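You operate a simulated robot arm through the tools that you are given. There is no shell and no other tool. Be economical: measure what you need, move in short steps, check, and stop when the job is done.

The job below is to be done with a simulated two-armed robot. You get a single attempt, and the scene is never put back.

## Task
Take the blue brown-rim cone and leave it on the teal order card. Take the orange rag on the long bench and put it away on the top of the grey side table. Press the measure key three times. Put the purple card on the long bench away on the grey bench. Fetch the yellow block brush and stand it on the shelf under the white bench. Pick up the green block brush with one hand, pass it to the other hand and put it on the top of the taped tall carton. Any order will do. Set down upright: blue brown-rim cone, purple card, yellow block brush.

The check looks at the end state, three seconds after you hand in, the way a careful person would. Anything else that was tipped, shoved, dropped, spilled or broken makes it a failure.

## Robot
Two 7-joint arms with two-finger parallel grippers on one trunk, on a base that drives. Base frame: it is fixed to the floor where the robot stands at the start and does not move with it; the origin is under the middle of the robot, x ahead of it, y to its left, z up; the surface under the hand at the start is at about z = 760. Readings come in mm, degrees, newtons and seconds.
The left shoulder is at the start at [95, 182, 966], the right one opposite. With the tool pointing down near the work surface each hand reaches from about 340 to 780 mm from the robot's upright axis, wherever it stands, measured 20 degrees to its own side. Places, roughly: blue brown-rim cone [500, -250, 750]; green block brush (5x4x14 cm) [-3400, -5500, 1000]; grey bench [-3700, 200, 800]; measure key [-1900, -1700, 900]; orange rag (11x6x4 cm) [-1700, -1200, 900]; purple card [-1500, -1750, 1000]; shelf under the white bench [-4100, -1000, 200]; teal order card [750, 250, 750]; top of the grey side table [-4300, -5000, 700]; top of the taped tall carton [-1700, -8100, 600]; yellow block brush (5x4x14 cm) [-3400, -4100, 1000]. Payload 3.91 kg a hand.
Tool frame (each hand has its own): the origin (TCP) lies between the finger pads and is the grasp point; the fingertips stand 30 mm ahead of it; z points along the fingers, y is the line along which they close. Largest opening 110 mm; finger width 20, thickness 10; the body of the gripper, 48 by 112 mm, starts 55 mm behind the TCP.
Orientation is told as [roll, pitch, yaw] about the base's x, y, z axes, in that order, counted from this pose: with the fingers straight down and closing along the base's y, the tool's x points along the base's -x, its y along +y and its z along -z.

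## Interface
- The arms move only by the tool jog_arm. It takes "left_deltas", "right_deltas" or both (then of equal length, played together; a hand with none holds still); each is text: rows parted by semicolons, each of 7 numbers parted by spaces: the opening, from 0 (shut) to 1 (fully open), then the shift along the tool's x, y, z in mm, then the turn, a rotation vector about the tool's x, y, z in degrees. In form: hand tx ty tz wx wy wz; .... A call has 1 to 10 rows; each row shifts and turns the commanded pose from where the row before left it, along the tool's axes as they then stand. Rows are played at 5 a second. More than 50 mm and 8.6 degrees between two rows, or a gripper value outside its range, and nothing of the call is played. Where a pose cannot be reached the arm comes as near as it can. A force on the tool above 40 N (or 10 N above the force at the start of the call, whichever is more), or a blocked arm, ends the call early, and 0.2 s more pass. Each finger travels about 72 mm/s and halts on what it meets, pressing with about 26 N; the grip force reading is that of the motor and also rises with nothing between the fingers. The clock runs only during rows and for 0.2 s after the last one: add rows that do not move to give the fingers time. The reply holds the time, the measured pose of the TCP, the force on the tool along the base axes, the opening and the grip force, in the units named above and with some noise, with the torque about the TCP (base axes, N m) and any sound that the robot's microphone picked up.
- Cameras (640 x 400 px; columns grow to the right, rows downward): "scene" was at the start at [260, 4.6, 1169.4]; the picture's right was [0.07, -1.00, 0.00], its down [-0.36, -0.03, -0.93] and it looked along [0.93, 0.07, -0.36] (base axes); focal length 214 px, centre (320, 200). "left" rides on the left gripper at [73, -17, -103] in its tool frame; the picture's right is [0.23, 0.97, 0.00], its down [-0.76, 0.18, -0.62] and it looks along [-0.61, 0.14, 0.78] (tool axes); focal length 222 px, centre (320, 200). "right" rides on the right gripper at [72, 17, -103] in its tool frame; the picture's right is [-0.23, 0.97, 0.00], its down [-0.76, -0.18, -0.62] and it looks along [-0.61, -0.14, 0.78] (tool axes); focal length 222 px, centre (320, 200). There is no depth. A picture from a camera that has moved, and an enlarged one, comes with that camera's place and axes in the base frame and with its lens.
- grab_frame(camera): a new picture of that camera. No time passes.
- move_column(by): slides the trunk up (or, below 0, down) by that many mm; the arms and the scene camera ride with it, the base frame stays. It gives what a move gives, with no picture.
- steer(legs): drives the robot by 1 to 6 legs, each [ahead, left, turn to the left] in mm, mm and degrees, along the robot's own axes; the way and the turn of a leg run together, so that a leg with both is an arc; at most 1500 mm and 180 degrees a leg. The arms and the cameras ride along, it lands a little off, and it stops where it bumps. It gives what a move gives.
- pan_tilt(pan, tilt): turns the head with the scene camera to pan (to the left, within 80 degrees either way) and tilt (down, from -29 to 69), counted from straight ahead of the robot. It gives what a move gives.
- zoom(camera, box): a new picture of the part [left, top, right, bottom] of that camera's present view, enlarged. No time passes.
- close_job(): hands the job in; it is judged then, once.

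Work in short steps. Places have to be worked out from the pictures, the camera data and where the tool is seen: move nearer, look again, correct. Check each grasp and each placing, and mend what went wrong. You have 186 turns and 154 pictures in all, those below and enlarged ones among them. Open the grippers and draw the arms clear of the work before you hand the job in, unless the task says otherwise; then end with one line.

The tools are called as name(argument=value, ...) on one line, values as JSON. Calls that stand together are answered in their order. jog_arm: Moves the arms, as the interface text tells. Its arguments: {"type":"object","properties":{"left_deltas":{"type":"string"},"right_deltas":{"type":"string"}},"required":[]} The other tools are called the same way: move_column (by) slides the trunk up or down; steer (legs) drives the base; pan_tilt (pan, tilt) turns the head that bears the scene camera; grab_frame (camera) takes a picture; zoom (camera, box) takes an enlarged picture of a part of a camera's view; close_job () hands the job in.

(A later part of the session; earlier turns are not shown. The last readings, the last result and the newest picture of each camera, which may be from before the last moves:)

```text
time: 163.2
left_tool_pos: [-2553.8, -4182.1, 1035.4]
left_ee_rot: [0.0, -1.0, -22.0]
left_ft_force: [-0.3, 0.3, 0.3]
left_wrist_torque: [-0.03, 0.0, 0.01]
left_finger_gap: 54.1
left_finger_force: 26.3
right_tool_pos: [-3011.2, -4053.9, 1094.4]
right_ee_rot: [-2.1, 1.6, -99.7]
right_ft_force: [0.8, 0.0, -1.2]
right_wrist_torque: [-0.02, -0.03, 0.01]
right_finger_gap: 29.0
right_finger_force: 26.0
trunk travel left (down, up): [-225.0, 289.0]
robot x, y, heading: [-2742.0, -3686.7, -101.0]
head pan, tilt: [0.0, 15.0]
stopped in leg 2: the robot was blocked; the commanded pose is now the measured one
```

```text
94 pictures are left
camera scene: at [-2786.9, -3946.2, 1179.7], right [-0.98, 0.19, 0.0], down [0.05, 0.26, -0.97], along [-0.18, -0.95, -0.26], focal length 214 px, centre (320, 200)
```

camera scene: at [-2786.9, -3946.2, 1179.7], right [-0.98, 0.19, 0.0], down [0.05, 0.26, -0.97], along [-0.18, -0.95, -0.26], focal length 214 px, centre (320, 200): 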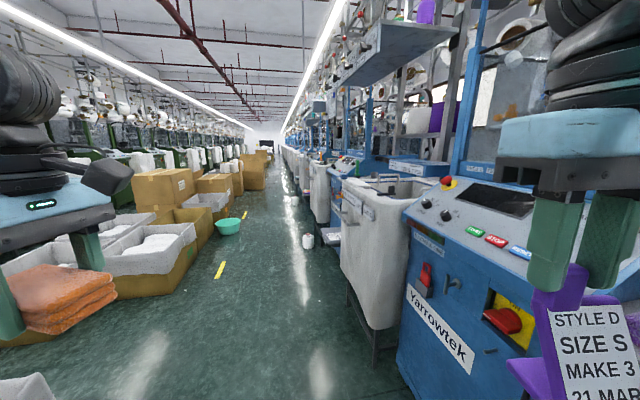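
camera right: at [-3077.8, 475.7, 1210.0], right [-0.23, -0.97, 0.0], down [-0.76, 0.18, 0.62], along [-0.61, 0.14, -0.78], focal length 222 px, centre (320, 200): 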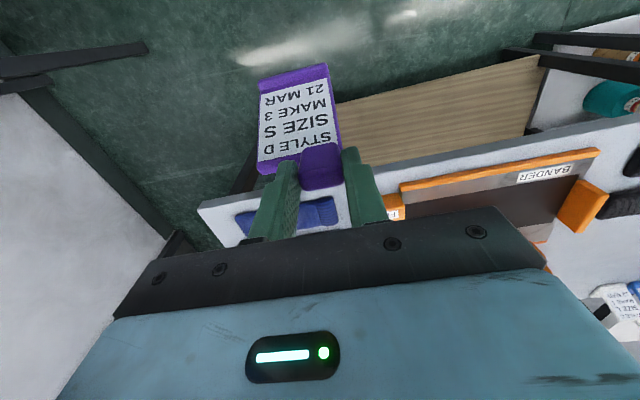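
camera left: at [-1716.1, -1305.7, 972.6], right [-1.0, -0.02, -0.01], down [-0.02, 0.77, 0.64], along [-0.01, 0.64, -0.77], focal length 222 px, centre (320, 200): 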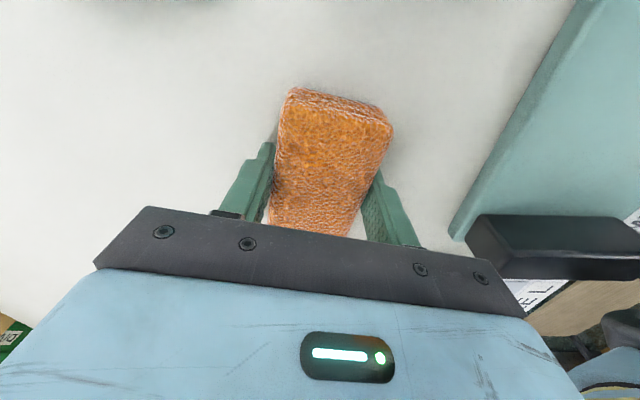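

The card brushed the machine front during the turn. I turn back left and move away from it.

steer(legs=[[0, 0, 12], [0, 250, 0]])

zoom(camera="scene", box=[360, 100, 640, 400])

grab_frame(camera="right")

```text
time: 166.7
left_tool_pos: [-2206.5, -4125.4, 1035.0]
left_ee_rot: [0.0, -1.0, -9.7]
left_ft_force: [1.3, 0.5, -0.2]
left_wrist_torque: [0.01, 0.0, 0.02]
left_finger_gap: 54.1
left_finger_force: 26.3
right_tool_pos: [-2681.1, -4095.9, 1095.4]
right_ee_rot: [-1.6, 1.3, -87.6]
right_ft_force: [0.2, 0.1, 0.0]
right_wrist_torque: [0.01, 0.01, 0.02]
right_finger_gap: 29.0
right_finger_force: 26.3
trunk travel left (down, up): [-225.0, 289.0]
robot x, y, heading: [-2491.4, -3682.1, -88.6]
head pan, tilt: [0.0, 15.0]
```

```text
1.33 times, centred on (500, 250) of scene
camera zoom: at [-2484.7, -3944.4, 1179.6], right [-1.0, -0.02, 0.0], down [-0.01, 0.26, -0.97], along [0.02, -0.97, -0.26], focal length 286 px, centre (80, 133)
```

zoom: 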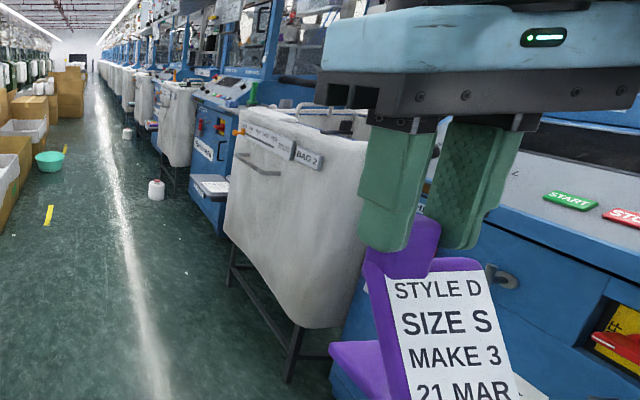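

```text
92 pictures are left
camera right: at [-2664.2, -4026.3, 1200.2], right [0.98, -0.19, -0.03], down [-0.13, -0.78, 0.61], along [-0.14, -0.59, -0.79], focal length 222 px, centre (320, 200)
```

right: 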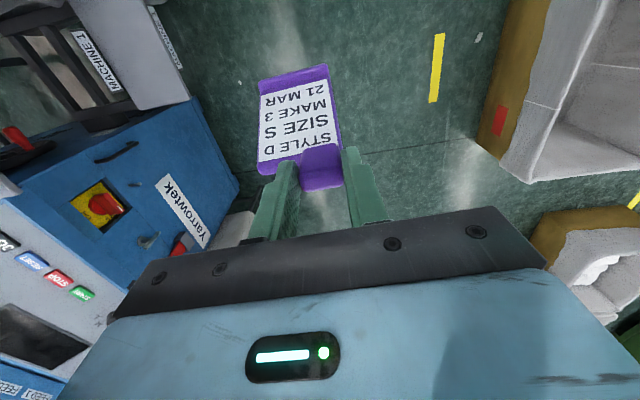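

The card is unchanged in the grip. I move a little further from the machine so the turn clears it, then turn to face it.

steer(legs=[[0, 120, 0], [0, 0, -91]])

grab_frame(camera="scene")

```text
time: 172.3
left_tool_pos: [-2817.0, -3955.0, 1035.9]
left_ee_rot: [0.1, -1.0, -100.7]
left_ft_force: [-0.6, 0.0, -0.7]
left_wrist_torque: [-0.01, 0.02, -0.01]
left_finger_gap: 54.4
left_finger_force: 26.0
right_tool_pos: [-2781.9, -3481.2, 1095.3]
right_ee_rot: [-1.5, 1.2, -178.6]
right_ft_force: [-0.3, 0.4, -1.4]
right_wrist_torque: [-0.04, -0.01, -0.02]
right_finger_gap: 29.0
right_finger_force: 26.3
trunk travel left (down, up): [-225.0, 289.0]
robot x, y, heading: [-2368.0, -3679.1, -180.0]
head pan, tilt: [0.0, 15.0]
```

```text
91 pictures are left
camera scene: at [-2629.6, -3682.6, 1179.6], right [-0.01, 1.0, 0.0], down [0.26, 0.0, -0.97], along [-0.97, -0.01, -0.26], focal length 214 px, centre (320, 200)
```

scene: 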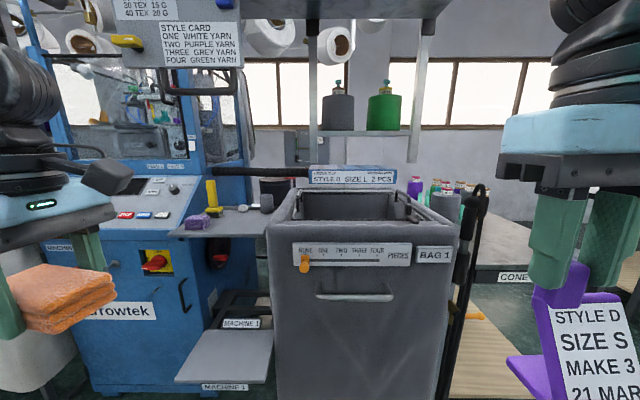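

The yellow brush stands on the machine's side shelf near (-3400,-4100,930). Before moving I check the floor beside me for the basin I saw earlier.

pan_tilt(pan=80, tilt=40)

grab_frame(camera="scene")

```text
time: 173.9
left_tool_pos: [-2817.6, -3956.4, 1037.2]
left_ee_rot: [0.0, -1.0, -100.7]
left_ft_force: [-0.7, -0.5, 0.3]
left_wrist_torque: [0.01, -0.01, -0.01]
left_finger_gap: 54.3
left_finger_force: 26.3
right_tool_pos: [-2782.3, -3481.9, 1096.6]
right_ee_rot: [-1.6, 1.3, -178.5]
right_ft_force: [0.1, -0.2, 0.1]
right_wrist_torque: [0.01, 0.0, -0.05]
right_finger_gap: 29.4
right_finger_force: 26.2
trunk travel left (down, up): [-225.0, 289.0]
robot x, y, heading: [-2366.4, -3674.1, -179.7]
head pan, tilt: [80.0, 40.0]
```

```text
90 pictures are left
camera scene: at [-2550.4, -3765.8, 1140.1], right [-0.99, 0.17, 0.0], down [0.11, 0.63, -0.77], along [-0.13, -0.76, -0.64], focal length 214 px, centre (320, 200)
```

scene: 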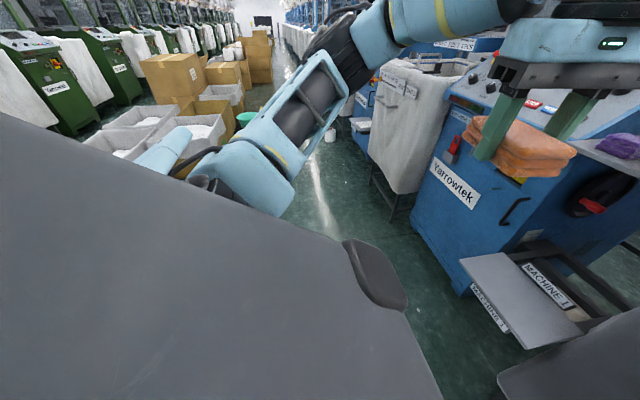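

I look at the side shelf to be sure nothing there was displaced by that bump.

pan_tilt(pan=15, tilt=25)

zoom(camera="scene", box=[180, 60, 440, 260])

```text
time: 175.2
left_tool_pos: [-2817.5, -3956.4, 1036.1]
left_ee_rot: [0.1, -1.0, -100.7]
left_ft_force: [-0.1, -0.5, -0.7]
left_wrist_torque: [0.04, -0.03, 0.02]
left_finger_gap: 54.2
left_finger_force: 26.1
right_tool_pos: [-2780.9, -3482.3, 1097.1]
right_ee_rot: [-1.5, 1.4, -178.5]
right_ft_force: [-0.4, -0.3, -0.9]
right_wrist_torque: [-0.02, 0.03, 0.03]
right_finger_gap: 28.9
right_finger_force: 26.3
trunk travel left (down, up): [-225.0, 289.0]
robot x, y, heading: [-2370.0, -3679.8, -179.4]
head pan, tilt: [15.0, 25.0]
```

```text
2.00 times, centred on (310, 160) of scene
camera zoom: at [-2625.0, -3706.6, 1163.3], right [-0.27, 0.96, 0.0], down [0.41, 0.11, -0.91], along [-0.87, -0.24, -0.42], focal length 429 px, centre (340, 280)
```

zoom: 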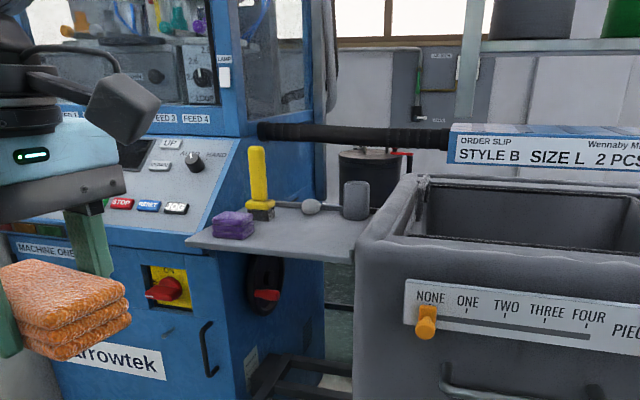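

The shelf is tidy: purple rag, yellow brush, egg and cup; most likely my elbow only touched the bag stand. I go a little forward (away from the basin behind me) and strafe along the aisle to y about -5000.

steer(legs=[[110, 0, 0], [0, 1300, 0]])

pan_tilt(pan=0, tilt=15)

grab_frame(camera="scene")

```text
time: 187.6
left_tool_pos: [-2904.1, -5257.7, 1036.7]
left_ee_rot: [0.0, -1.0, -99.8]
left_ft_force: [-0.4, 0.1, -0.2]
left_wrist_torque: [-0.04, 0.01, 0.02]
left_finger_gap: 54.2
left_finger_force: 26.2
right_tool_pos: [-2875.5, -4783.3, 1097.1]
right_ee_rot: [-1.7, 1.3, -177.6]
right_ft_force: [0.4, -0.4, -1.7]
right_wrist_torque: [-0.01, -0.01, 0.02]
right_finger_gap: 29.1
right_finger_force: 26.5
trunk travel left (down, up): [-225.0, 289.0]
robot x, y, heading: [-2459.4, -4973.5, -178.9]
head pan, tilt: [15.0, 25.0]
```

```text
time: 188.3
left_tool_pos: [-2904.2, -5257.6, 1034.7]
left_ee_rot: [0.0, -0.9, -99.8]
left_ft_force: [0.3, -0.4, -1.2]
left_wrist_torque: [-0.02, 0.01, 0.02]
left_finger_gap: 54.2
left_finger_force: 26.2
right_tool_pos: [-2876.2, -4783.9, 1097.5]
right_ee_rot: [-1.6, 1.3, -177.6]
right_ft_force: [-0.1, 0.4, -1.2]
right_wrist_torque: [-0.02, 0.03, -0.02]
right_finger_gap: 29.1
right_finger_force: 26.4
trunk travel left (down, up): [-225.0, 289.0]
robot x, y, heading: [-2458.3, -4972.9, -178.9]
head pan, tilt: [0.0, 15.0]
```

```text
88 pictures are left
camera scene: at [-2720.4, -4981.5, 1179.5], right [-0.02, 1.0, 0.0], down [0.26, 0.01, -0.97], along [-0.97, -0.02, -0.26], focal length 214 px, centre (320, 200)
```

scene: 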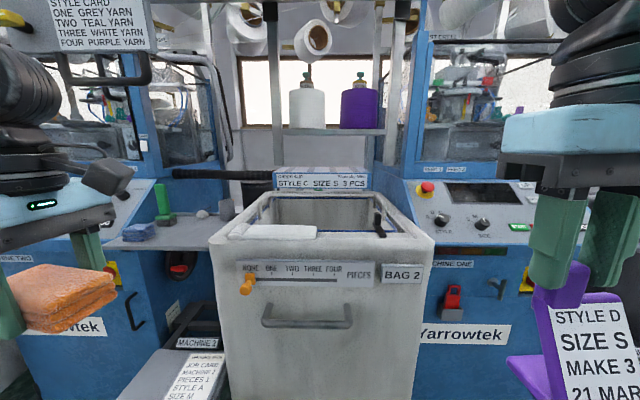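

The green brush is on the next machine's shelf. The grey side table is not seen here; I zoom into the gaps beside bag 2.

zoom(camera="scene", box=[130, 120, 270, 280])

pan_tilt(pan=35, tilt=20)

grab_frame(camera="scene")

```text
2.50 times, centred on (200, 200) of scene
camera zoom: at [-2720.4, -4981.5, 1179.5], right [-0.02, 1.0, 0.0], down [0.26, 0.01, -0.97], along [-0.97, -0.02, -0.26], focal length 536 px, centre (620, 200)
```

zoom: 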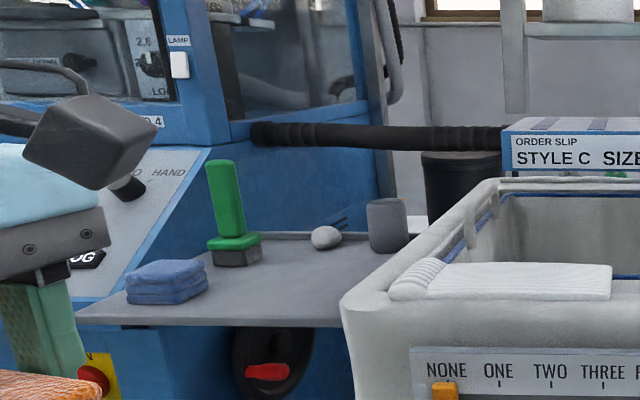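

```text
time: 189.3
left_tool_pos: [-2904.6, -5257.6, 1036.3]
left_ee_rot: [0.1, -0.9, -99.8]
left_ft_force: [0.4, 0.1, 0.0]
left_wrist_torque: [-0.01, -0.01, 0.0]
left_finger_gap: 54.3
left_finger_force: 25.6
right_tool_pos: [-2876.0, -4782.6, 1095.9]
right_ee_rot: [-1.6, 1.4, -177.6]
right_ft_force: [-0.2, 0.0, -1.0]
right_wrist_torque: [-0.02, -0.02, -0.02]
right_finger_gap: 29.0
right_finger_force: 26.1
trunk travel left (down, up): [-225.0, 289.0]
robot x, y, heading: [-2459.8, -4973.1, -178.7]
head pan, tilt: [35.0, 20.0]
```

```text
86 pictures are left
camera scene: at [-2702.1, -5034.3, 1171.5], right [-0.59, 0.81, 0.0], down [0.28, 0.2, -0.94], along [-0.76, -0.56, -0.34], focal length 214 px, centre (320, 200)
```

scene: 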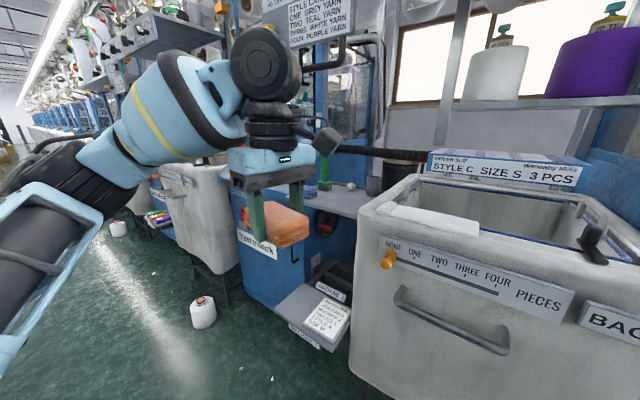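

The table must stand behind the machine row. The way round is the gap between the rack and the cone trolley at y about -2200, so I strafe back there.

steer(legs=[[-20, 0, -1.1], [0, -1400, 0], [0, -1370, 0]])

pan_tilt(pan=0, tilt=20)

grab_frame(camera="scene")

```text
time: 214.2
left_tool_pos: [-2907.0, -2456.8, 1036.4]
left_ee_rot: [0.1, -1.2, -100.2]
left_ft_force: [-0.5, 0.5, -1.1]
left_wrist_torque: [0.01, 0.0, -0.02]
left_finger_gap: 54.2
left_finger_force: 26.1
right_tool_pos: [-2876.3, -1982.6, 1096.8]
right_ee_rot: [-1.6, 1.3, -178.1]
right_ft_force: [0.9, -0.4, -1.4]
right_wrist_torque: [-0.06, 0.01, 0.0]
right_finger_gap: 28.8
right_finger_force: 26.1
trunk travel left (down, up): [-225.0, 289.0]
robot x, y, heading: [-2461.4, -2177.1, -179.3]
head pan, tilt: [35.0, 20.0]
```

```text
time: 215.2
left_tool_pos: [-2907.0, -2456.8, 1035.7]
left_ee_rot: [0.1, -1.0, -100.2]
left_ft_force: [0.7, -0.2, 0.4]
left_wrist_torque: [0.0, 0.0, 0.01]
left_finger_gap: 54.4
left_finger_force: 26.4
right_tool_pos: [-2875.7, -1982.2, 1096.6]
right_ee_rot: [-1.6, 1.2, -178.1]
right_ft_force: [0.4, 0.2, -0.7]
right_wrist_torque: [-0.04, 0.02, -0.03]
right_finger_gap: 29.1
right_finger_force: 26.0
trunk travel left (down, up): [-225.0, 289.0]
robot x, y, heading: [-2456.0, -2173.6, -179.4]
head pan, tilt: [0.0, 20.0]
```

```text
85 pictures are left
camera scene: at [-2721.5, -2182.0, 1171.4], right [-0.02, 1.0, 0.0], down [0.34, 0.01, -0.94], along [-0.94, -0.02, -0.34], focal length 214 px, centre (320, 200)
```

scene: 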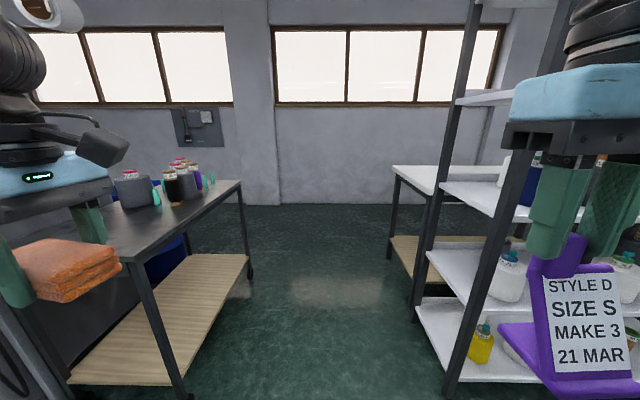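

The gap is wide (y -2771 to -1594) and I'm centred; the white bench with a low wooden shelf stands behind the rack. I drive through, turn left and look down the corridor behind the machines.

steer(legs=[[1400, 0, 0], [950, 0, 0], [0, 0, 90]])

grab_frame(camera="scene")

```text
time: 230.6
left_tool_pos: [-4510.4, -2683.3, 1036.5]
left_ee_rot: [0.1, -1.0, -7.5]
left_ft_force: [0.7, 0.4, -0.5]
left_wrist_torque: [0.02, -0.02, -0.03]
left_finger_gap: 54.3
left_finger_force: 25.8
right_tool_pos: [-4985.6, -2673.4, 1097.3]
right_ee_rot: [-1.6, 1.4, -85.4]
right_ft_force: [0.0, 0.0, -0.8]
right_wrist_torque: [0.02, -0.03, 0.01]
right_finger_gap: 29.3
right_finger_force: 25.7
trunk travel left (down, up): [-225.0, 289.0]
robot x, y, heading: [-4811.8, -2250.8, -86.6]
head pan, tilt: [0.0, 20.0]
```

```text
84 pictures are left
camera scene: at [-4795.3, -2513.4, 1171.4], right [-1.0, -0.06, 0.0], down [-0.02, 0.34, -0.94], along [0.06, -0.94, -0.34], focal length 214 px, centre (320, 200)
```

scene: 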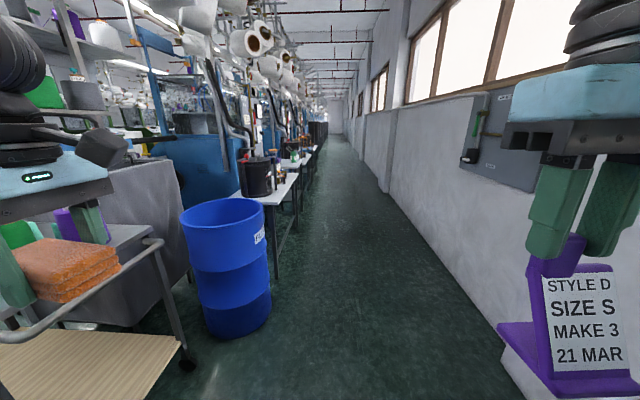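

The corridor is clear between a blue barrel (x about -4450) and the wall (x -5690). I shift to the right and drive past the barrel.

steer(legs=[[0, -230, -3.4], [1400, 0, 0]])

grab_frame(camera="scene")

```text
time: 239.8
left_tool_pos: [-4770.9, -4096.5, 1036.2]
left_ee_rot: [0.1, -1.0, -11.4]
left_ft_force: [-0.3, 0.0, -0.2]
left_wrist_torque: [0.03, 0.0, 0.0]
left_finger_gap: 54.2
left_finger_force: 25.6
right_tool_pos: [-5245.9, -4054.0, 1095.5]
right_ee_rot: [-1.6, 1.4, -89.3]
right_ft_force: [-0.4, -0.1, -0.6]
right_wrist_torque: [0.02, -0.01, 0.02]
right_finger_gap: 29.2
right_finger_force: 26.1
trunk travel left (down, up): [-225.0, 289.0]
robot x, y, heading: [-5044.2, -3641.5, -90.4]
head pan, tilt: [0.0, 20.0]
```

```text
83 pictures are left
camera scene: at [-5045.0, -3907.2, 1171.4], right [-1.0, 0.01, 0.0], down [0.0, 0.34, -0.94], along [-0.01, -0.94, -0.34], focal length 214 px, centre (320, 200)
```

scene: 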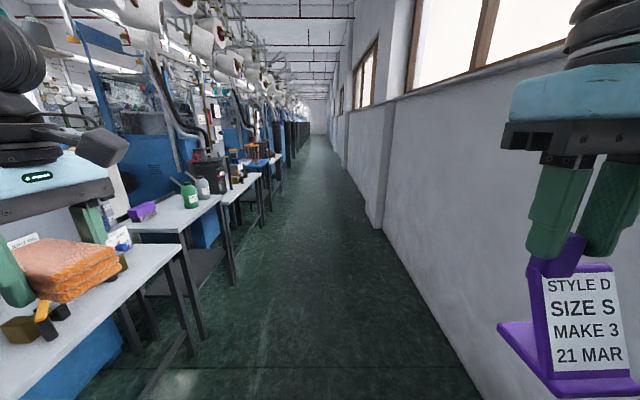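

Table A is near, and table B (y -4800 to -5200, top about z 690) matches the grey side table. I drive beside it and turn left to face it.

steer(legs=[[1480, 0, 0], [0, 0, 90]])

pan_tilt(pan=0, tilt=35)

grab_frame(camera="scene")

```text
time: 251.0
left_tool_pos: [-4607.1, -4884.7, 1035.1]
left_ee_rot: [0.0, -1.0, 77.6]
left_ft_force: [0.5, 0.0, -1.0]
left_wrist_torque: [0.02, 0.0, 0.02]
left_finger_gap: 54.3
left_finger_force: 26.8
right_tool_pos: [-4659.9, -5355.9, 1096.1]
right_ee_rot: [-1.6, 1.3, -0.2]
right_ft_force: [-0.6, -0.6, 0.2]
right_wrist_torque: [0.01, -0.04, 0.0]
right_finger_gap: 29.1
right_finger_force: 25.9
trunk travel left (down, up): [-225.0, 289.0]
robot x, y, heading: [-5067.8, -5146.3, -1.3]
head pan, tilt: [0.0, 20.0]
```

```text
time: 251.8
left_tool_pos: [-4607.9, -4885.5, 1035.6]
left_ee_rot: [0.1, -1.1, 77.6]
left_ft_force: [-0.5, -0.2, -0.5]
left_wrist_torque: [0.0, -0.01, 0.02]
left_finger_gap: 54.3
left_finger_force: 26.2
right_tool_pos: [-4658.6, -5357.5, 1095.5]
right_ee_rot: [-1.7, 1.3, -0.2]
right_ft_force: [0.4, 0.4, -1.6]
right_wrist_torque: [0.03, -0.02, 0.0]
right_finger_gap: 29.0
right_finger_force: 26.4
trunk travel left (down, up): [-225.0, 289.0]
robot x, y, heading: [-5067.6, -5146.2, -1.5]
head pan, tilt: [0.0, 35.0]
```

```text
82 pictures are left
camera scene: at [-4809.6, -5156.2, 1147.7], right [-0.02, -1.0, 0.0], down [-0.57, 0.01, -0.82], along [0.82, -0.02, -0.57], focal length 214 px, centre (320, 200)
```

scene: 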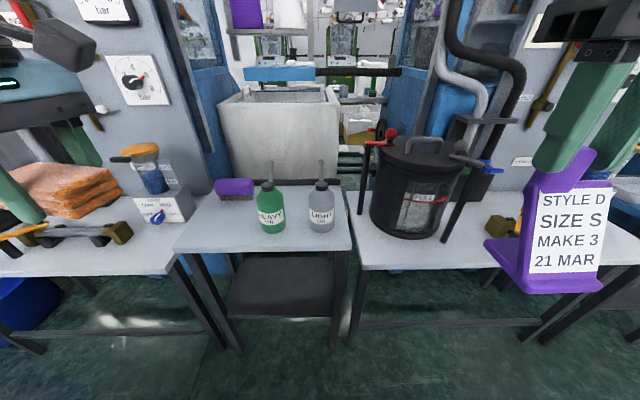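

The small table in the middle (x -4395 to -4042, y -5252 to -4755) has free space at its left front, about (-4275,-4850). I approach a bit and keep the card clear of the black pot.

steer(legs=[[130, 100, 1.4]])

grab_frame(camera="scene")

grab_frame(camera="left")

```text
time: 253.3
left_tool_pos: [-4484.1, -4773.4, 1036.0]
left_ee_rot: [0.1, -1.1, 79.0]
left_ft_force: [-0.1, 0.0, -1.0]
left_wrist_torque: [-0.03, 0.0, -0.01]
left_finger_gap: 54.4
left_finger_force: 26.1
right_tool_pos: [-4520.7, -5247.5, 1096.0]
right_ee_rot: [-1.6, 1.3, 1.2]
right_ft_force: [0.3, 0.4, -0.6]
right_wrist_torque: [0.01, 0.0, 0.03]
right_finger_gap: 29.3
right_finger_force: 25.8
trunk travel left (down, up): [-225.0, 289.0]
robot x, y, heading: [-4933.3, -5050.7, 0.1]
head pan, tilt: [0.0, 35.0]
```

```text
81 pictures are left
camera scene: at [-4677.6, -5050.9, 1147.5], right [0.0, -1.0, 0.0], down [-0.57, 0.0, -0.82], along [0.82, 0.0, -0.57], focal length 214 px, centre (320, 200)
```

scene: 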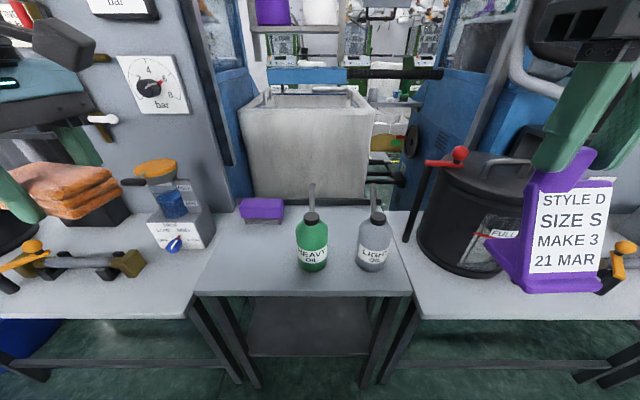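

```text
80 pictures are left
camera left: at [-4481.1, -4850.0, 1138.0], right [-1.0, -0.04, 0.0], down [-0.03, 0.77, 0.64], along [-0.02, 0.64, -0.77], focal length 222 px, centre (320, 200)
```

left: 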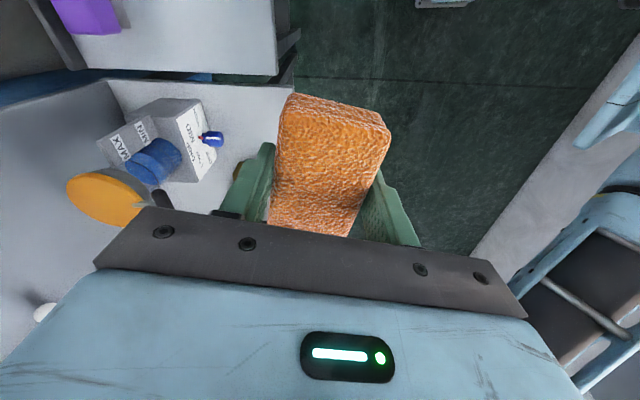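

Free area on the table: x -4388 to -4160, y -4975 to -4765. I move the rag over (-4285,-4860) and lower partway.

jog_arm(left_deltas="0 9.5 -42.4 0 0 0 0;0 9.5 -42.4 0 0 0 0;0 9.5 -42.4 0 0 0 0;0 9.5 -42.4 0 0 0 0;0 9.5 -42.4 0 0 0 0;0 0 0 50 0 0 0;0 0 0 50 0 0 0;0 0 0 50 0 0 0;0 0 0 50 0 0 0;0 0 0 0 0 0 0")

grab_frame(camera="left")

grab_frame(camera="scene")

```text
time: 255.5
left_tool_pos: [-4285.0, -4858.8, 833.5]
left_ee_rot: [-0.1, -1.2, 79.0]
left_ft_force: [0.0, 0.6, -0.3]
left_wrist_torque: [-0.02, 0.0, -0.01]
left_finger_gap: 54.5
left_finger_force: 26.1
right_tool_pos: [-4522.5, -5247.6, 1096.0]
right_ee_rot: [-1.7, 1.3, 1.3]
right_ft_force: [-0.2, 0.1, -0.4]
right_wrist_torque: [-0.01, -0.03, 0.01]
right_finger_gap: 28.8
right_finger_force: 25.6
trunk travel left (down, up): [-225.0, 289.0]
robot x, y, heading: [-4932.7, -5046.9, 0.3]
head pan, tilt: [0.0, 35.0]
```

```text
79 pictures are left
camera left: at [-4282.2, -4934.4, 936.6], right [-1.0, -0.04, 0.0], down [-0.03, 0.77, 0.64], along [-0.02, 0.64, -0.77], focal length 222 px, centre (320, 200)
```

left: 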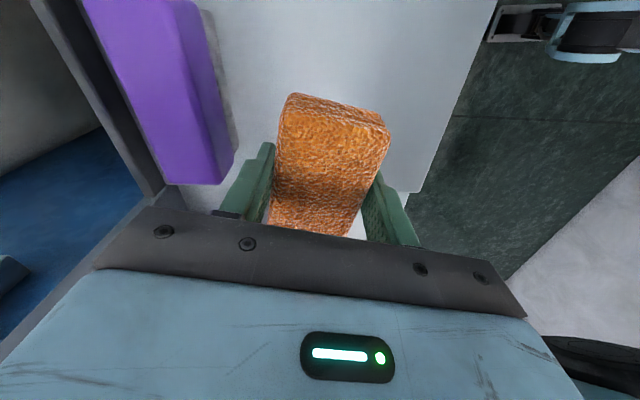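

```text
78 pictures are left
camera scene: at [-4678.3, -5051.3, 1147.7], right [0.0, -1.0, 0.0], down [-0.57, 0.0, -0.82], along [0.82, 0.0, -0.57], focal length 214 px, centre (320, 200)
```

scene: 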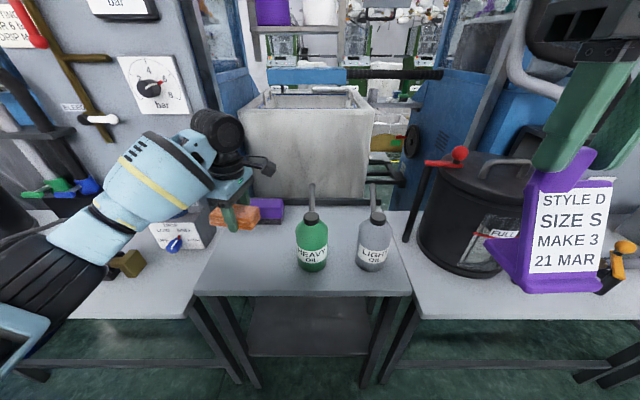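

Clear of the purple block. I shift 15 mm toward the front and lower until contact.

jog_arm(left_deltas="0 0 15 30 0 0 0;0 0 0 40 0 0 0;0 0 0 20 0 0 0;0 0 0 6 0 0 0;0 0 0 0 0 0 0")

```text
time: 256.5
left_tool_pos: [-4297.2, -4854.8, 750.6]
left_ee_rot: [-0.8, -1.0, 78.9]
left_ft_force: [-13.4, 1.2, 16.3]
left_wrist_torque: [0.11, 1.02, -0.01]
left_finger_gap: 54.5
left_finger_force: 26.3
right_tool_pos: [-4523.0, -5248.5, 1097.6]
right_ee_rot: [-1.5, 1.1, 1.2]
right_ft_force: [0.5, -0.4, -0.8]
right_wrist_torque: [0.03, 0.02, -0.02]
right_finger_gap: 29.3
right_finger_force: 26.0
trunk travel left (down, up): [-225.0, 289.0]
robot x, y, heading: [-4931.6, -5050.3, 0.0]
head pan, tilt: [0.0, 35.0]
stopped in row 4 (left hand): the force on the tool passed its limit at 46 N (the readings are from after the stop); the commanded pose is now the measured one
```

Contact at z 750, so the table top is about 720. I open partly and rise.

jog_arm(left_deltas="0.75 0 0 0 0 0 0;0.75 0 0 0 0 0 0;0.75 0 0 0 0 0 0;0.75 0 0 -20 0 0 0;0.75 0 0 -45 0 0 0;0.75 0 0 -45 0 0 0;0.75 0 0 -45 0 0 0;0.75 0 0 -45 0 0 0;0.75 0 0 -45 0 0 0;0.75 0 0 -45 0 0 0")

grab_frame(camera="scene")

grab_frame(camera="left")

```text
time: 258.7
left_tool_pos: [-4301.3, -4859.6, 1035.8]
left_ee_rot: [-0.7, -1.0, 79.0]
left_ft_force: [0.8, 0.3, -0.6]
left_wrist_torque: [-0.01, 0.0, -0.02]
left_finger_gap: 82.7
left_finger_force: 0.0
right_tool_pos: [-4522.0, -5249.4, 1096.9]
right_ee_rot: [-1.6, 1.3, 1.3]
right_ft_force: [-0.4, -0.2, -0.9]
right_wrist_torque: [0.04, -0.03, -0.04]
right_finger_gap: 29.3
right_finger_force: 26.6
trunk travel left (down, up): [-225.0, 289.0]
robot x, y, heading: [-4930.4, -5051.1, 0.2]
head pan, tilt: [0.0, 35.0]
```

```text
77 pictures are left
camera scene: at [-4678.9, -5051.7, 1147.8], right [0.0, -1.0, 0.0], down [-0.57, 0.0, -0.82], along [0.82, 0.0, -0.57], focal length 214 px, centre (320, 200)
```

scene: 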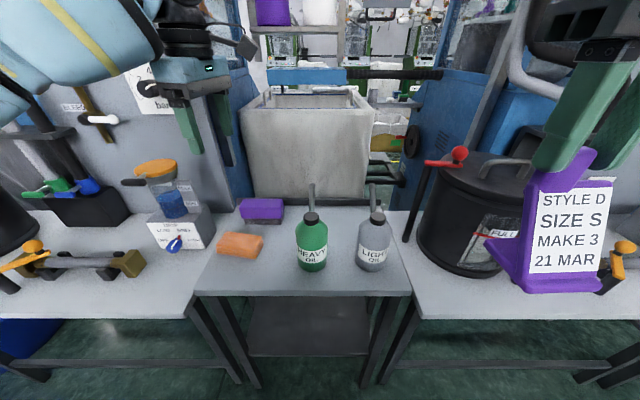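

```text
76 pictures are left
camera left: at [-4300.6, -4935.1, 1138.3], right [-1.0, -0.04, -0.02], down [-0.04, 0.77, 0.63], along [-0.01, 0.63, -0.77], focal length 222 px, centre (320, 200)
```

left: 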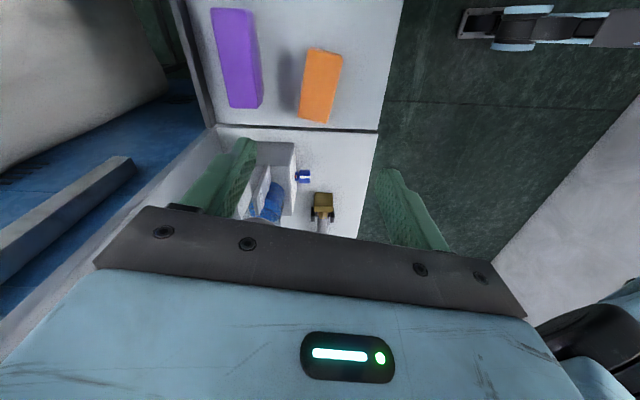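

The rag lies on the grey side table, nothing else disturbed. I draw the left hand back and turn it straight again.

jog_arm(left_deltas="0.3 0 45 0 0 0 0;0.3 0 45 0 0 0 0;0.3 0 45 0 0 0 0;0.3 0 45 0 0 0 0;0.3 0 40 0 0 0 8.5;0.3 0 0 0 0 0 8.5;0.3 0 0 0 0 0 8.5;0.3 0 0 0 0 0 8.5;0.3 0 0 0 0 0 8.5;0.3 0 0 0 0 0 8.5")

steer(legs=[[-130, 0, 0], [0, 0, 90], [1400, 0, 0], [1400, 0, 0]])

pan_tilt(pan=0, tilt=20)

grab_frame(camera="scene")

```text
time: 260.9
left_tool_pos: [-4515.9, -4816.9, 1034.9]
left_ee_rot: [0.3, -1.3, 27.8]
left_ft_force: [-0.4, 0.1, -0.5]
left_wrist_torque: [0.01, -0.05, 0.01]
left_finger_gap: 33.3
left_finger_force: 0.0
right_tool_pos: [-4523.3, -5247.9, 1096.8]
right_ee_rot: [-1.7, 1.4, 1.2]
right_ft_force: [-0.5, 0.8, -1.0]
right_wrist_torque: [0.0, -0.03, 0.0]
right_finger_gap: 29.0
right_finger_force: 25.9
trunk travel left (down, up): [-225.0, 289.0]
robot x, y, heading: [-4937.7, -5051.7, -0.2]
head pan, tilt: [0.0, 35.0]
```

```text
time: 279.2
left_tool_pos: [-5323.4, -1855.1, 1034.6]
left_ee_rot: [0.4, -1.2, 119.0]
left_ft_force: [0.0, 0.0, -0.5]
left_wrist_torque: [0.02, 0.0, -0.01]
left_finger_gap: 33.1
left_finger_force: 0.2
right_tool_pos: [-4891.8, -1854.2, 1096.5]
right_ee_rot: [-1.6, 1.2, 92.1]
right_ft_force: [0.0, 0.2, -1.2]
right_wrist_torque: [-0.02, 0.04, -0.06]
right_finger_gap: 29.2
right_finger_force: 26.6
trunk travel left (down, up): [-225.0, 289.0]
robot x, y, heading: [-5085.3, -2267.2, 91.0]
head pan, tilt: [0.0, 35.0]
```

```text
time: 279.9
left_tool_pos: [-5324.1, -1854.7, 1033.2]
left_ee_rot: [0.3, -1.2, 118.8]
left_ft_force: [0.3, 0.6, 0.0]
left_wrist_torque: [-0.05, -0.03, 0.01]
left_finger_gap: 33.0
left_finger_force: 0.0
right_tool_pos: [-4891.7, -1854.1, 1096.4]
right_ee_rot: [-1.6, 1.3, 92.0]
right_ft_force: [0.2, 0.6, -0.4]
right_wrist_torque: [-0.03, 0.01, 0.01]
right_finger_gap: 29.2
right_finger_force: 26.2
trunk travel left (down, up): [-225.0, 289.0]
robot x, y, heading: [-5080.3, -2266.7, 91.1]
head pan, tilt: [0.0, 20.0]
```

```text
75 pictures are left
camera scene: at [-5088.3, -2010.3, 1171.4], right [1.0, 0.02, 0.0], down [0.01, -0.34, -0.94], along [-0.02, 0.94, -0.34], focal length 214 px, centre (320, 200)
```

scene: 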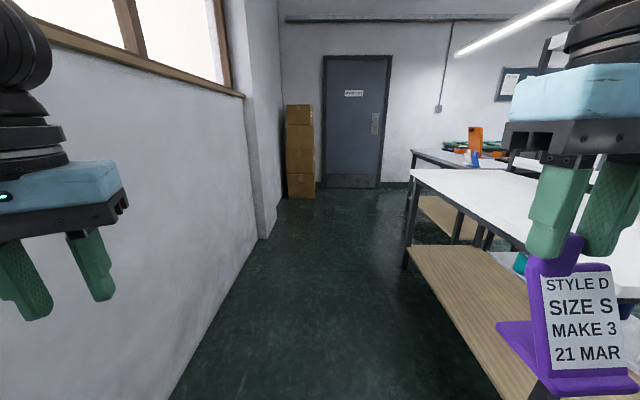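

West of the white and grey benches the floor is open, and the white bench's shelf (z about 215) is open on this side. I drive up beside the grey bench and face it.

steer(legs=[[1200, 0, 0], [1200, 0, 0], [0, 0, -91], [300, 0, 0]])

pan_tilt(pan=0, tilt=30)

grab_frame(camera="scene")

```text
time: 297.1
left_tool_pos: [-4399.8, 359.5, 1033.8]
left_ee_rot: [0.3, -1.3, 28.8]
left_ft_force: [0.5, 0.3, -0.8]
left_wrist_torque: [0.01, 0.03, 0.0]
left_finger_gap: 33.1
left_finger_force: 0.0
right_tool_pos: [-4398.5, -73.2, 1095.7]
right_ee_rot: [-1.5, 1.2, 2.0]
right_ft_force: [-0.2, -0.2, -1.1]
right_wrist_torque: [0.02, 0.02, 0.0]
right_finger_gap: 29.0
right_finger_force: 26.0
trunk travel left (down, up): [-225.0, 289.0]
robot x, y, heading: [-4813.4, 116.6, 1.0]
head pan, tilt: [0.0, 20.0]
```

```text
time: 297.9
left_tool_pos: [-4400.3, 359.1, 1033.0]
left_ee_rot: [0.4, -1.2, 28.8]
left_ft_force: [0.3, 0.4, -0.3]
left_wrist_torque: [-0.02, 0.04, 0.02]
left_finger_gap: 32.8
left_finger_force: 0.0
right_tool_pos: [-4398.6, -73.8, 1096.8]
right_ee_rot: [-1.7, 1.3, 2.1]
right_ft_force: [-0.4, 0.3, 0.7]
right_wrist_torque: [0.01, -0.04, -0.01]
right_finger_gap: 29.2
right_finger_force: 25.6
trunk travel left (down, up): [-225.0, 289.0]
robot x, y, heading: [-4817.6, 123.6, 0.7]
head pan, tilt: [0.0, 30.0]
```

```text
74 pictures are left
camera scene: at [-4555.8, 121.8, 1155.5], right [0.02, -1.0, 0.0], down [-0.5, -0.01, -0.87], along [0.87, 0.01, -0.5], focal length 214 px, centre (320, 200)
```

scene: 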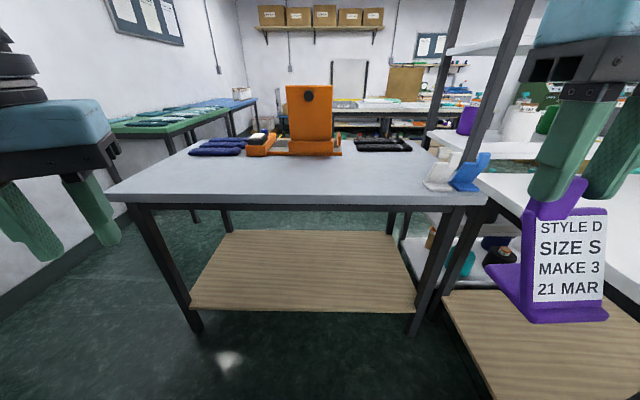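

The back strip of the grey bench is free. I drive 330 mm closer.

steer(legs=[[330, 0, -0.8]])

jog_arm(right_deltas="0 -40 0 0 1.6 1.3 0;0 -40 0 0 0 0 0;0 -40 0 0 0 0 0;0 -40 0 0 0 0 0;0 -40 0 0 0 0 0;0 0 0 35 0 0 0;0 0 0 35 0 0 0;0 0 0 0 0 0 0")

grab_frame(camera="scene")

grab_frame(camera="left")

```text
time: 300.0
left_tool_pos: [-4067.5, 354.2, 1034.5]
left_ee_rot: [0.4, -1.3, 27.9]
left_ft_force: [0.1, 0.4, -0.5]
left_wrist_torque: [0.08, 0.0, 0.01]
left_finger_gap: 33.2
left_finger_force: 0.1
right_tool_pos: [-4073.0, -77.4, 1096.4]
right_ee_rot: [-1.6, 1.3, 1.1]
right_ft_force: [1.4, 0.9, -1.2]
right_wrist_torque: [-0.02, 0.01, 0.02]
right_finger_gap: 29.3
right_finger_force: 26.3
trunk travel left (down, up): [-225.0, 289.0]
robot x, y, heading: [-4481.8, 118.9, -0.1]
head pan, tilt: [0.0, 30.0]
```

```text
time: 301.8
left_tool_pos: [-4067.6, 354.7, 1033.9]
left_ee_rot: [0.3, -1.2, 27.8]
left_ft_force: [0.6, -0.8, 0.0]
left_wrist_torque: [-0.01, 0.01, 0.0]
left_finger_gap: 33.2
left_finger_force: 0.0
right_tool_pos: [-3874.5, -74.5, 1018.2]
right_ee_rot: [-3.1, 2.5, 1.2]
right_ft_force: [0.0, -0.8, -0.6]
right_wrist_torque: [0.01, -0.02, 0.01]
right_finger_gap: 29.1
right_finger_force: 26.3
trunk travel left (down, up): [-225.0, 289.0]
robot x, y, heading: [-4484.7, 124.6, 0.2]
head pan, tilt: [0.0, 30.0]
```

```text
73 pictures are left
camera scene: at [-4226.4, 120.6, 1155.5], right [0.0, -1.0, 0.0], down [-0.5, 0.0, -0.87], along [0.87, 0.0, -0.5], focal length 214 px, centre (320, 200)
```

scene: 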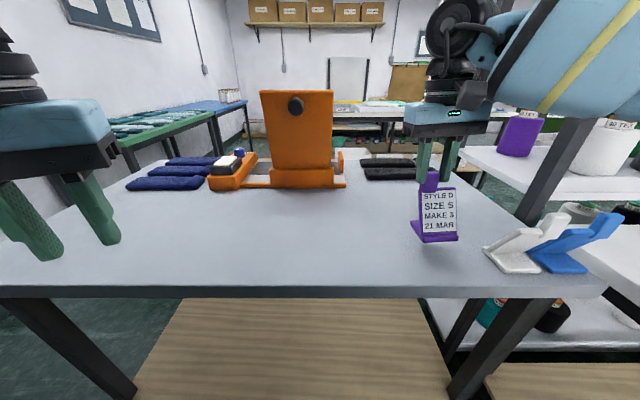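

```text
72 pictures are left
camera left: at [-4124.9, 304.7, 1136.3], right [-0.66, 0.75, 0.0], down [0.58, 0.5, 0.64], along [0.48, 0.42, -0.77], focal length 222 px, centre (320, 200)
```

left: 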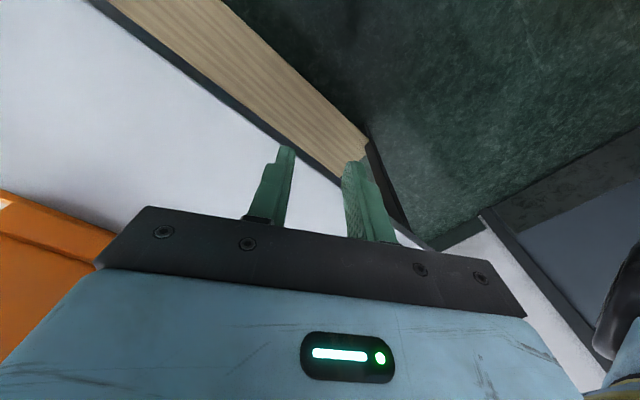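

Spot is free. My tilt correction had the wrong sign, so I undo it (−3.1, −2.5) and lower.

jog_arm(right_deltas="0 0 0 15 -3.1 -2.5 0;0 0 0 15 0 0 0;0 0 0 0 0 0 0")

zoom(camera="scene", box=[370, 130, 510, 270])

```text
time: 302.6
left_tool_pos: [-4066.7, 354.5, 1034.6]
left_ee_rot: [0.2, -1.2, 27.8]
left_ft_force: [0.2, -0.8, 0.4]
left_wrist_torque: [0.02, -0.01, -0.03]
left_finger_gap: 32.9
left_finger_force: 0.0
right_tool_pos: [-3876.3, -77.0, 990.1]
right_ee_rot: [-0.2, -0.1, 1.0]
right_ft_force: [-0.8, 0.7, -0.2]
right_wrist_torque: [0.01, -0.01, 0.03]
right_finger_gap: 29.0
right_finger_force: 26.3
trunk travel left (down, up): [-225.0, 289.0]
robot x, y, heading: [-4482.9, 118.1, -0.0]
head pan, tilt: [0.0, 30.0]
```

```text
2.86 times, centred on (440, 200) of scene
camera zoom: at [-4226.3, 120.5, 1155.4], right [0.0, -1.0, 0.0], down [-0.5, 0.0, -0.87], along [0.87, 0.0, -0.5], focal length 613 px, centre (-23, 200)
```

zoom: 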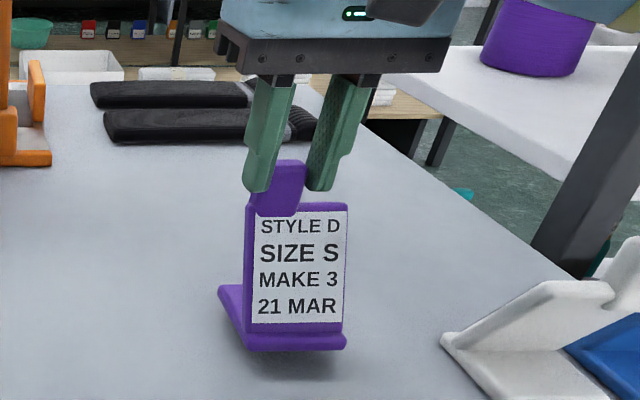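

Upright again with a small gap below. I lower slowly until it touches.

jog_arm(right_deltas="0 0 0 8 0 0 0;0 0 0 5 0 0 0;0 0 0 3 0 0 0;0 0 0 0 0 0 0")

```text
time: 303.6
left_tool_pos: [-4066.9, 355.4, 1034.9]
left_ee_rot: [0.3, -1.3, 27.8]
left_ft_force: [0.5, -0.9, 0.1]
left_wrist_torque: [-0.03, 0.01, -0.01]
left_finger_gap: 32.9
left_finger_force: 0.0
right_tool_pos: [-3876.9, -77.1, 976.9]
right_ee_rot: [0.0, -0.2, 1.1]
right_ft_force: [6.2, -1.3, 20.9]
right_wrist_torque: [-0.07, 0.0, 0.01]
right_finger_gap: 29.0
right_finger_force: 25.3
trunk travel left (down, up): [-225.0, 289.0]
robot x, y, heading: [-4485.7, 119.9, 0.1]
head pan, tilt: [0.0, 30.0]
```

Contact (21 N). I ease 1 mm, open and rise.

jog_arm(right_deltas="0 0 0 -1.5 0 0 0;0.6 0 0 0 0 0 0;0.6 0 0 0 0 0 0;0.6 0 0 -25 0 0 0;0.6 0 0 -40 0 0 0;0.6 0 0 -30 0 0 0;0.6 40 0 0 0 0 0;0.6 45 0 0 0 0 0;0.6 45 0 0 0 0 0;0.6 45 0 0 0 0 0")

grab_frame(camera="scene")

```text
time: 305.8
left_tool_pos: [-4067.3, 354.6, 1034.5]
left_ee_rot: [0.4, -1.4, 27.9]
left_ft_force: [0.0, 0.5, -0.6]
left_wrist_torque: [0.01, 0.0, -0.03]
left_finger_gap: 33.0
left_finger_force: 0.1
right_tool_pos: [-4053.9, -82.1, 1070.0]
right_ee_rot: [-0.1, 0.1, 1.1]
right_ft_force: [-0.2, 0.3, -0.3]
right_wrist_torque: [-0.02, -0.01, 0.0]
right_finger_gap: 66.0
right_finger_force: 0.2
trunk travel left (down, up): [-225.0, 289.0]
robot x, y, heading: [-4484.5, 121.0, 0.2]
head pan, tilt: [0.0, 30.0]
```

```text
70 pictures are left
camera scene: at [-4226.8, 120.4, 1155.6], right [0.0, -1.0, 0.0], down [-0.5, 0.0, -0.87], along [0.87, 0.0, -0.5], focal length 214 px, centre (320, 200)
```

scene: 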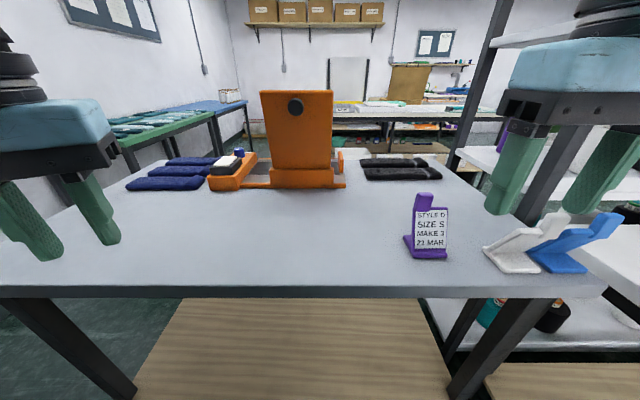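

The card stands upright on the grey bench. Now for the yellow brush: I go back through the gap, ending up facing -x in the aisle.

steer(legs=[[-420, 0, 0], [0, 0, -90], [1200, 0, 0], [1110, 0, 0], [0, 0, -90]])

grab_frame(camera="scene")

```text
time: 326.9
left_tool_pos: [-5286.3, -2420.7, 1032.9]
left_ee_rot: [0.4, -1.2, -150.0]
left_ft_force: [-0.1, -0.3, -0.7]
left_wrist_torque: [-0.03, -0.01, 0.0]
left_finger_gap: 32.9
left_finger_force: 0.1
right_tool_pos: [-5315.9, -1983.9, 1069.9]
right_ee_rot: [0.0, 0.0, -176.8]
right_ft_force: [0.2, -0.4, -0.1]
right_wrist_torque: [0.03, 0.02, 0.01]
right_finger_gap: 65.8
right_finger_force: 0.0
trunk travel left (down, up): [-225.0, 289.0]
robot x, y, heading: [-4880.7, -2169.1, -177.8]
head pan, tilt: [0.0, 30.0]
```

```text
69 pictures are left
camera scene: at [-5135.5, -2183.9, 1155.4], right [-0.04, 1.0, 0.0], down [0.5, 0.02, -0.87], along [-0.87, -0.03, -0.5], focal length 214 px, centre (320, 200)
```

scene: 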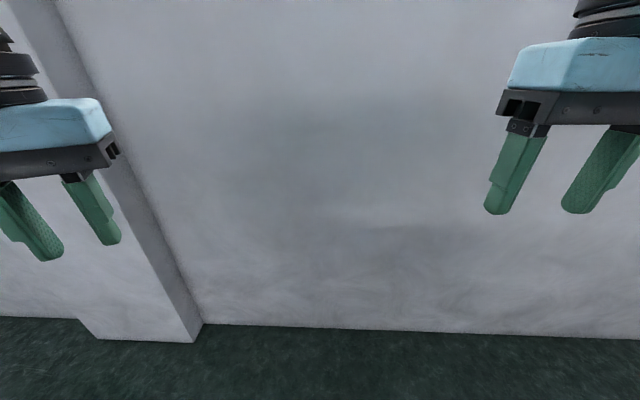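

I straighten, reverse through the gap and strafe down to the machine.

steer(legs=[[0, 0, -2.2], [-1210, 0, 0], [-1210, 0, 0], [0, 1100, 0], [0, 980, 0]])

grab_frame(camera="scene")

```text
time: 357.2
left_tool_pos: [-2783.0, -4494.9, 1033.3]
left_ee_rot: [0.3, -1.2, -149.5]
left_ft_force: [0.0, -0.5, 0.6]
left_wrist_torque: [0.0, -0.02, 0.0]
left_finger_gap: 33.1
left_finger_force: 0.0
right_tool_pos: [-2816.7, -4059.3, 1069.7]
right_ee_rot: [0.0, 0.1, -176.2]
right_ft_force: [0.0, -0.5, -0.2]
right_wrist_torque: [0.01, 0.0, 0.02]
right_finger_gap: 66.1
right_finger_force: 0.0
trunk travel left (down, up): [-225.0, 289.0]
robot x, y, heading: [-2375.2, -4243.1, -177.4]
head pan, tilt: [0.0, 30.0]
```

```text
68 pictures are left
camera scene: at [-2634.2, -4257.3, 1155.4], right [-0.05, 1.0, 0.0], down [0.5, 0.02, -0.87], along [-0.87, -0.04, -0.5], focal length 214 px, centre (320, 200)
```

scene: 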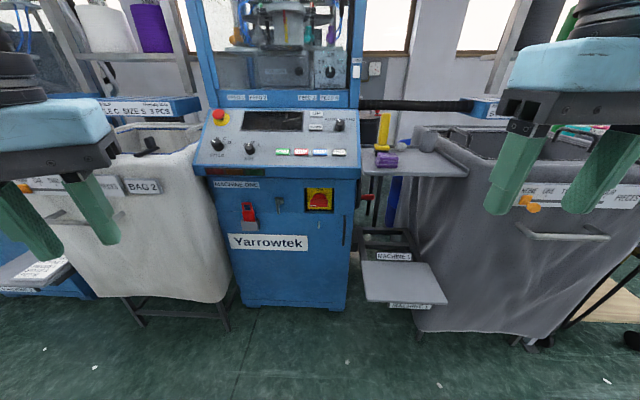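

I straighten the heading and drive 280 mm closer, then look at the shelf with both cameras.

steer(legs=[[280, 0, -2.6]])

zoom(camera="scene", box=[350, 60, 510, 180])

grab_frame(camera="right")

```text
time: 359.2
left_tool_pos: [-3068.8, -4481.5, 1033.2]
left_ee_rot: [0.3, -1.3, -152.2]
left_ft_force: [-0.5, 0.5, 0.0]
left_wrist_torque: [0.0, 0.01, 0.02]
left_finger_gap: 33.0
left_finger_force: 0.1
right_tool_pos: [-3081.0, -4044.8, 1069.4]
right_ee_rot: [-0.1, 0.1, -179.0]
right_ft_force: [0.9, 0.2, -0.2]
right_wrist_torque: [-0.03, -0.02, 0.02]
right_finger_gap: 66.1
right_finger_force: 0.0
trunk travel left (down, up): [-225.0, 289.0]
robot x, y, heading: [-2649.3, -4250.1, 180.2]
head pan, tilt: [0.0, 30.0]
```

```text
3.33 times, centred on (430, 120) of scene
camera zoom: at [-2908.4, -4251.3, 1155.3], right [0.0, 1.0, 0.0], down [0.5, 0.0, -0.87], along [-0.87, 0.0, -0.5], focal length 715 px, centre (-47, 467)
```

zoom: 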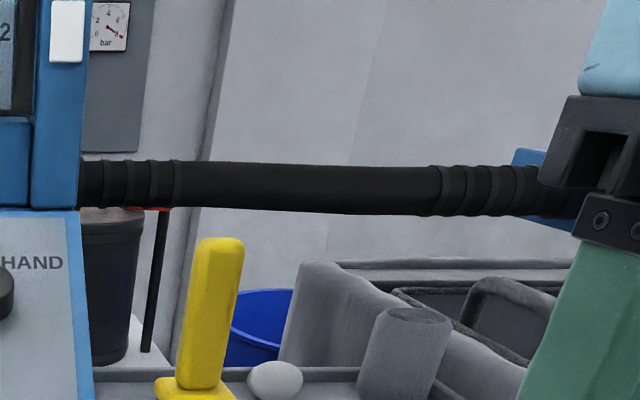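

```text
66 pictures are left
camera right: at [-3009.4, -4059.8, 1172.3], right [-0.21, -0.98, 0.0], down [-0.77, 0.16, 0.62], along [-0.61, 0.13, -0.78], focal length 222 px, centre (320, 200)
```

right: 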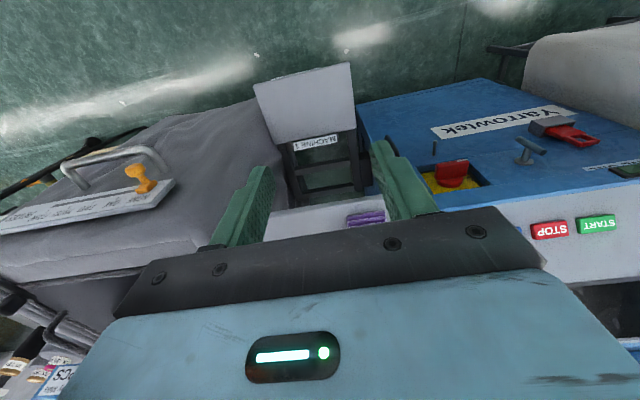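

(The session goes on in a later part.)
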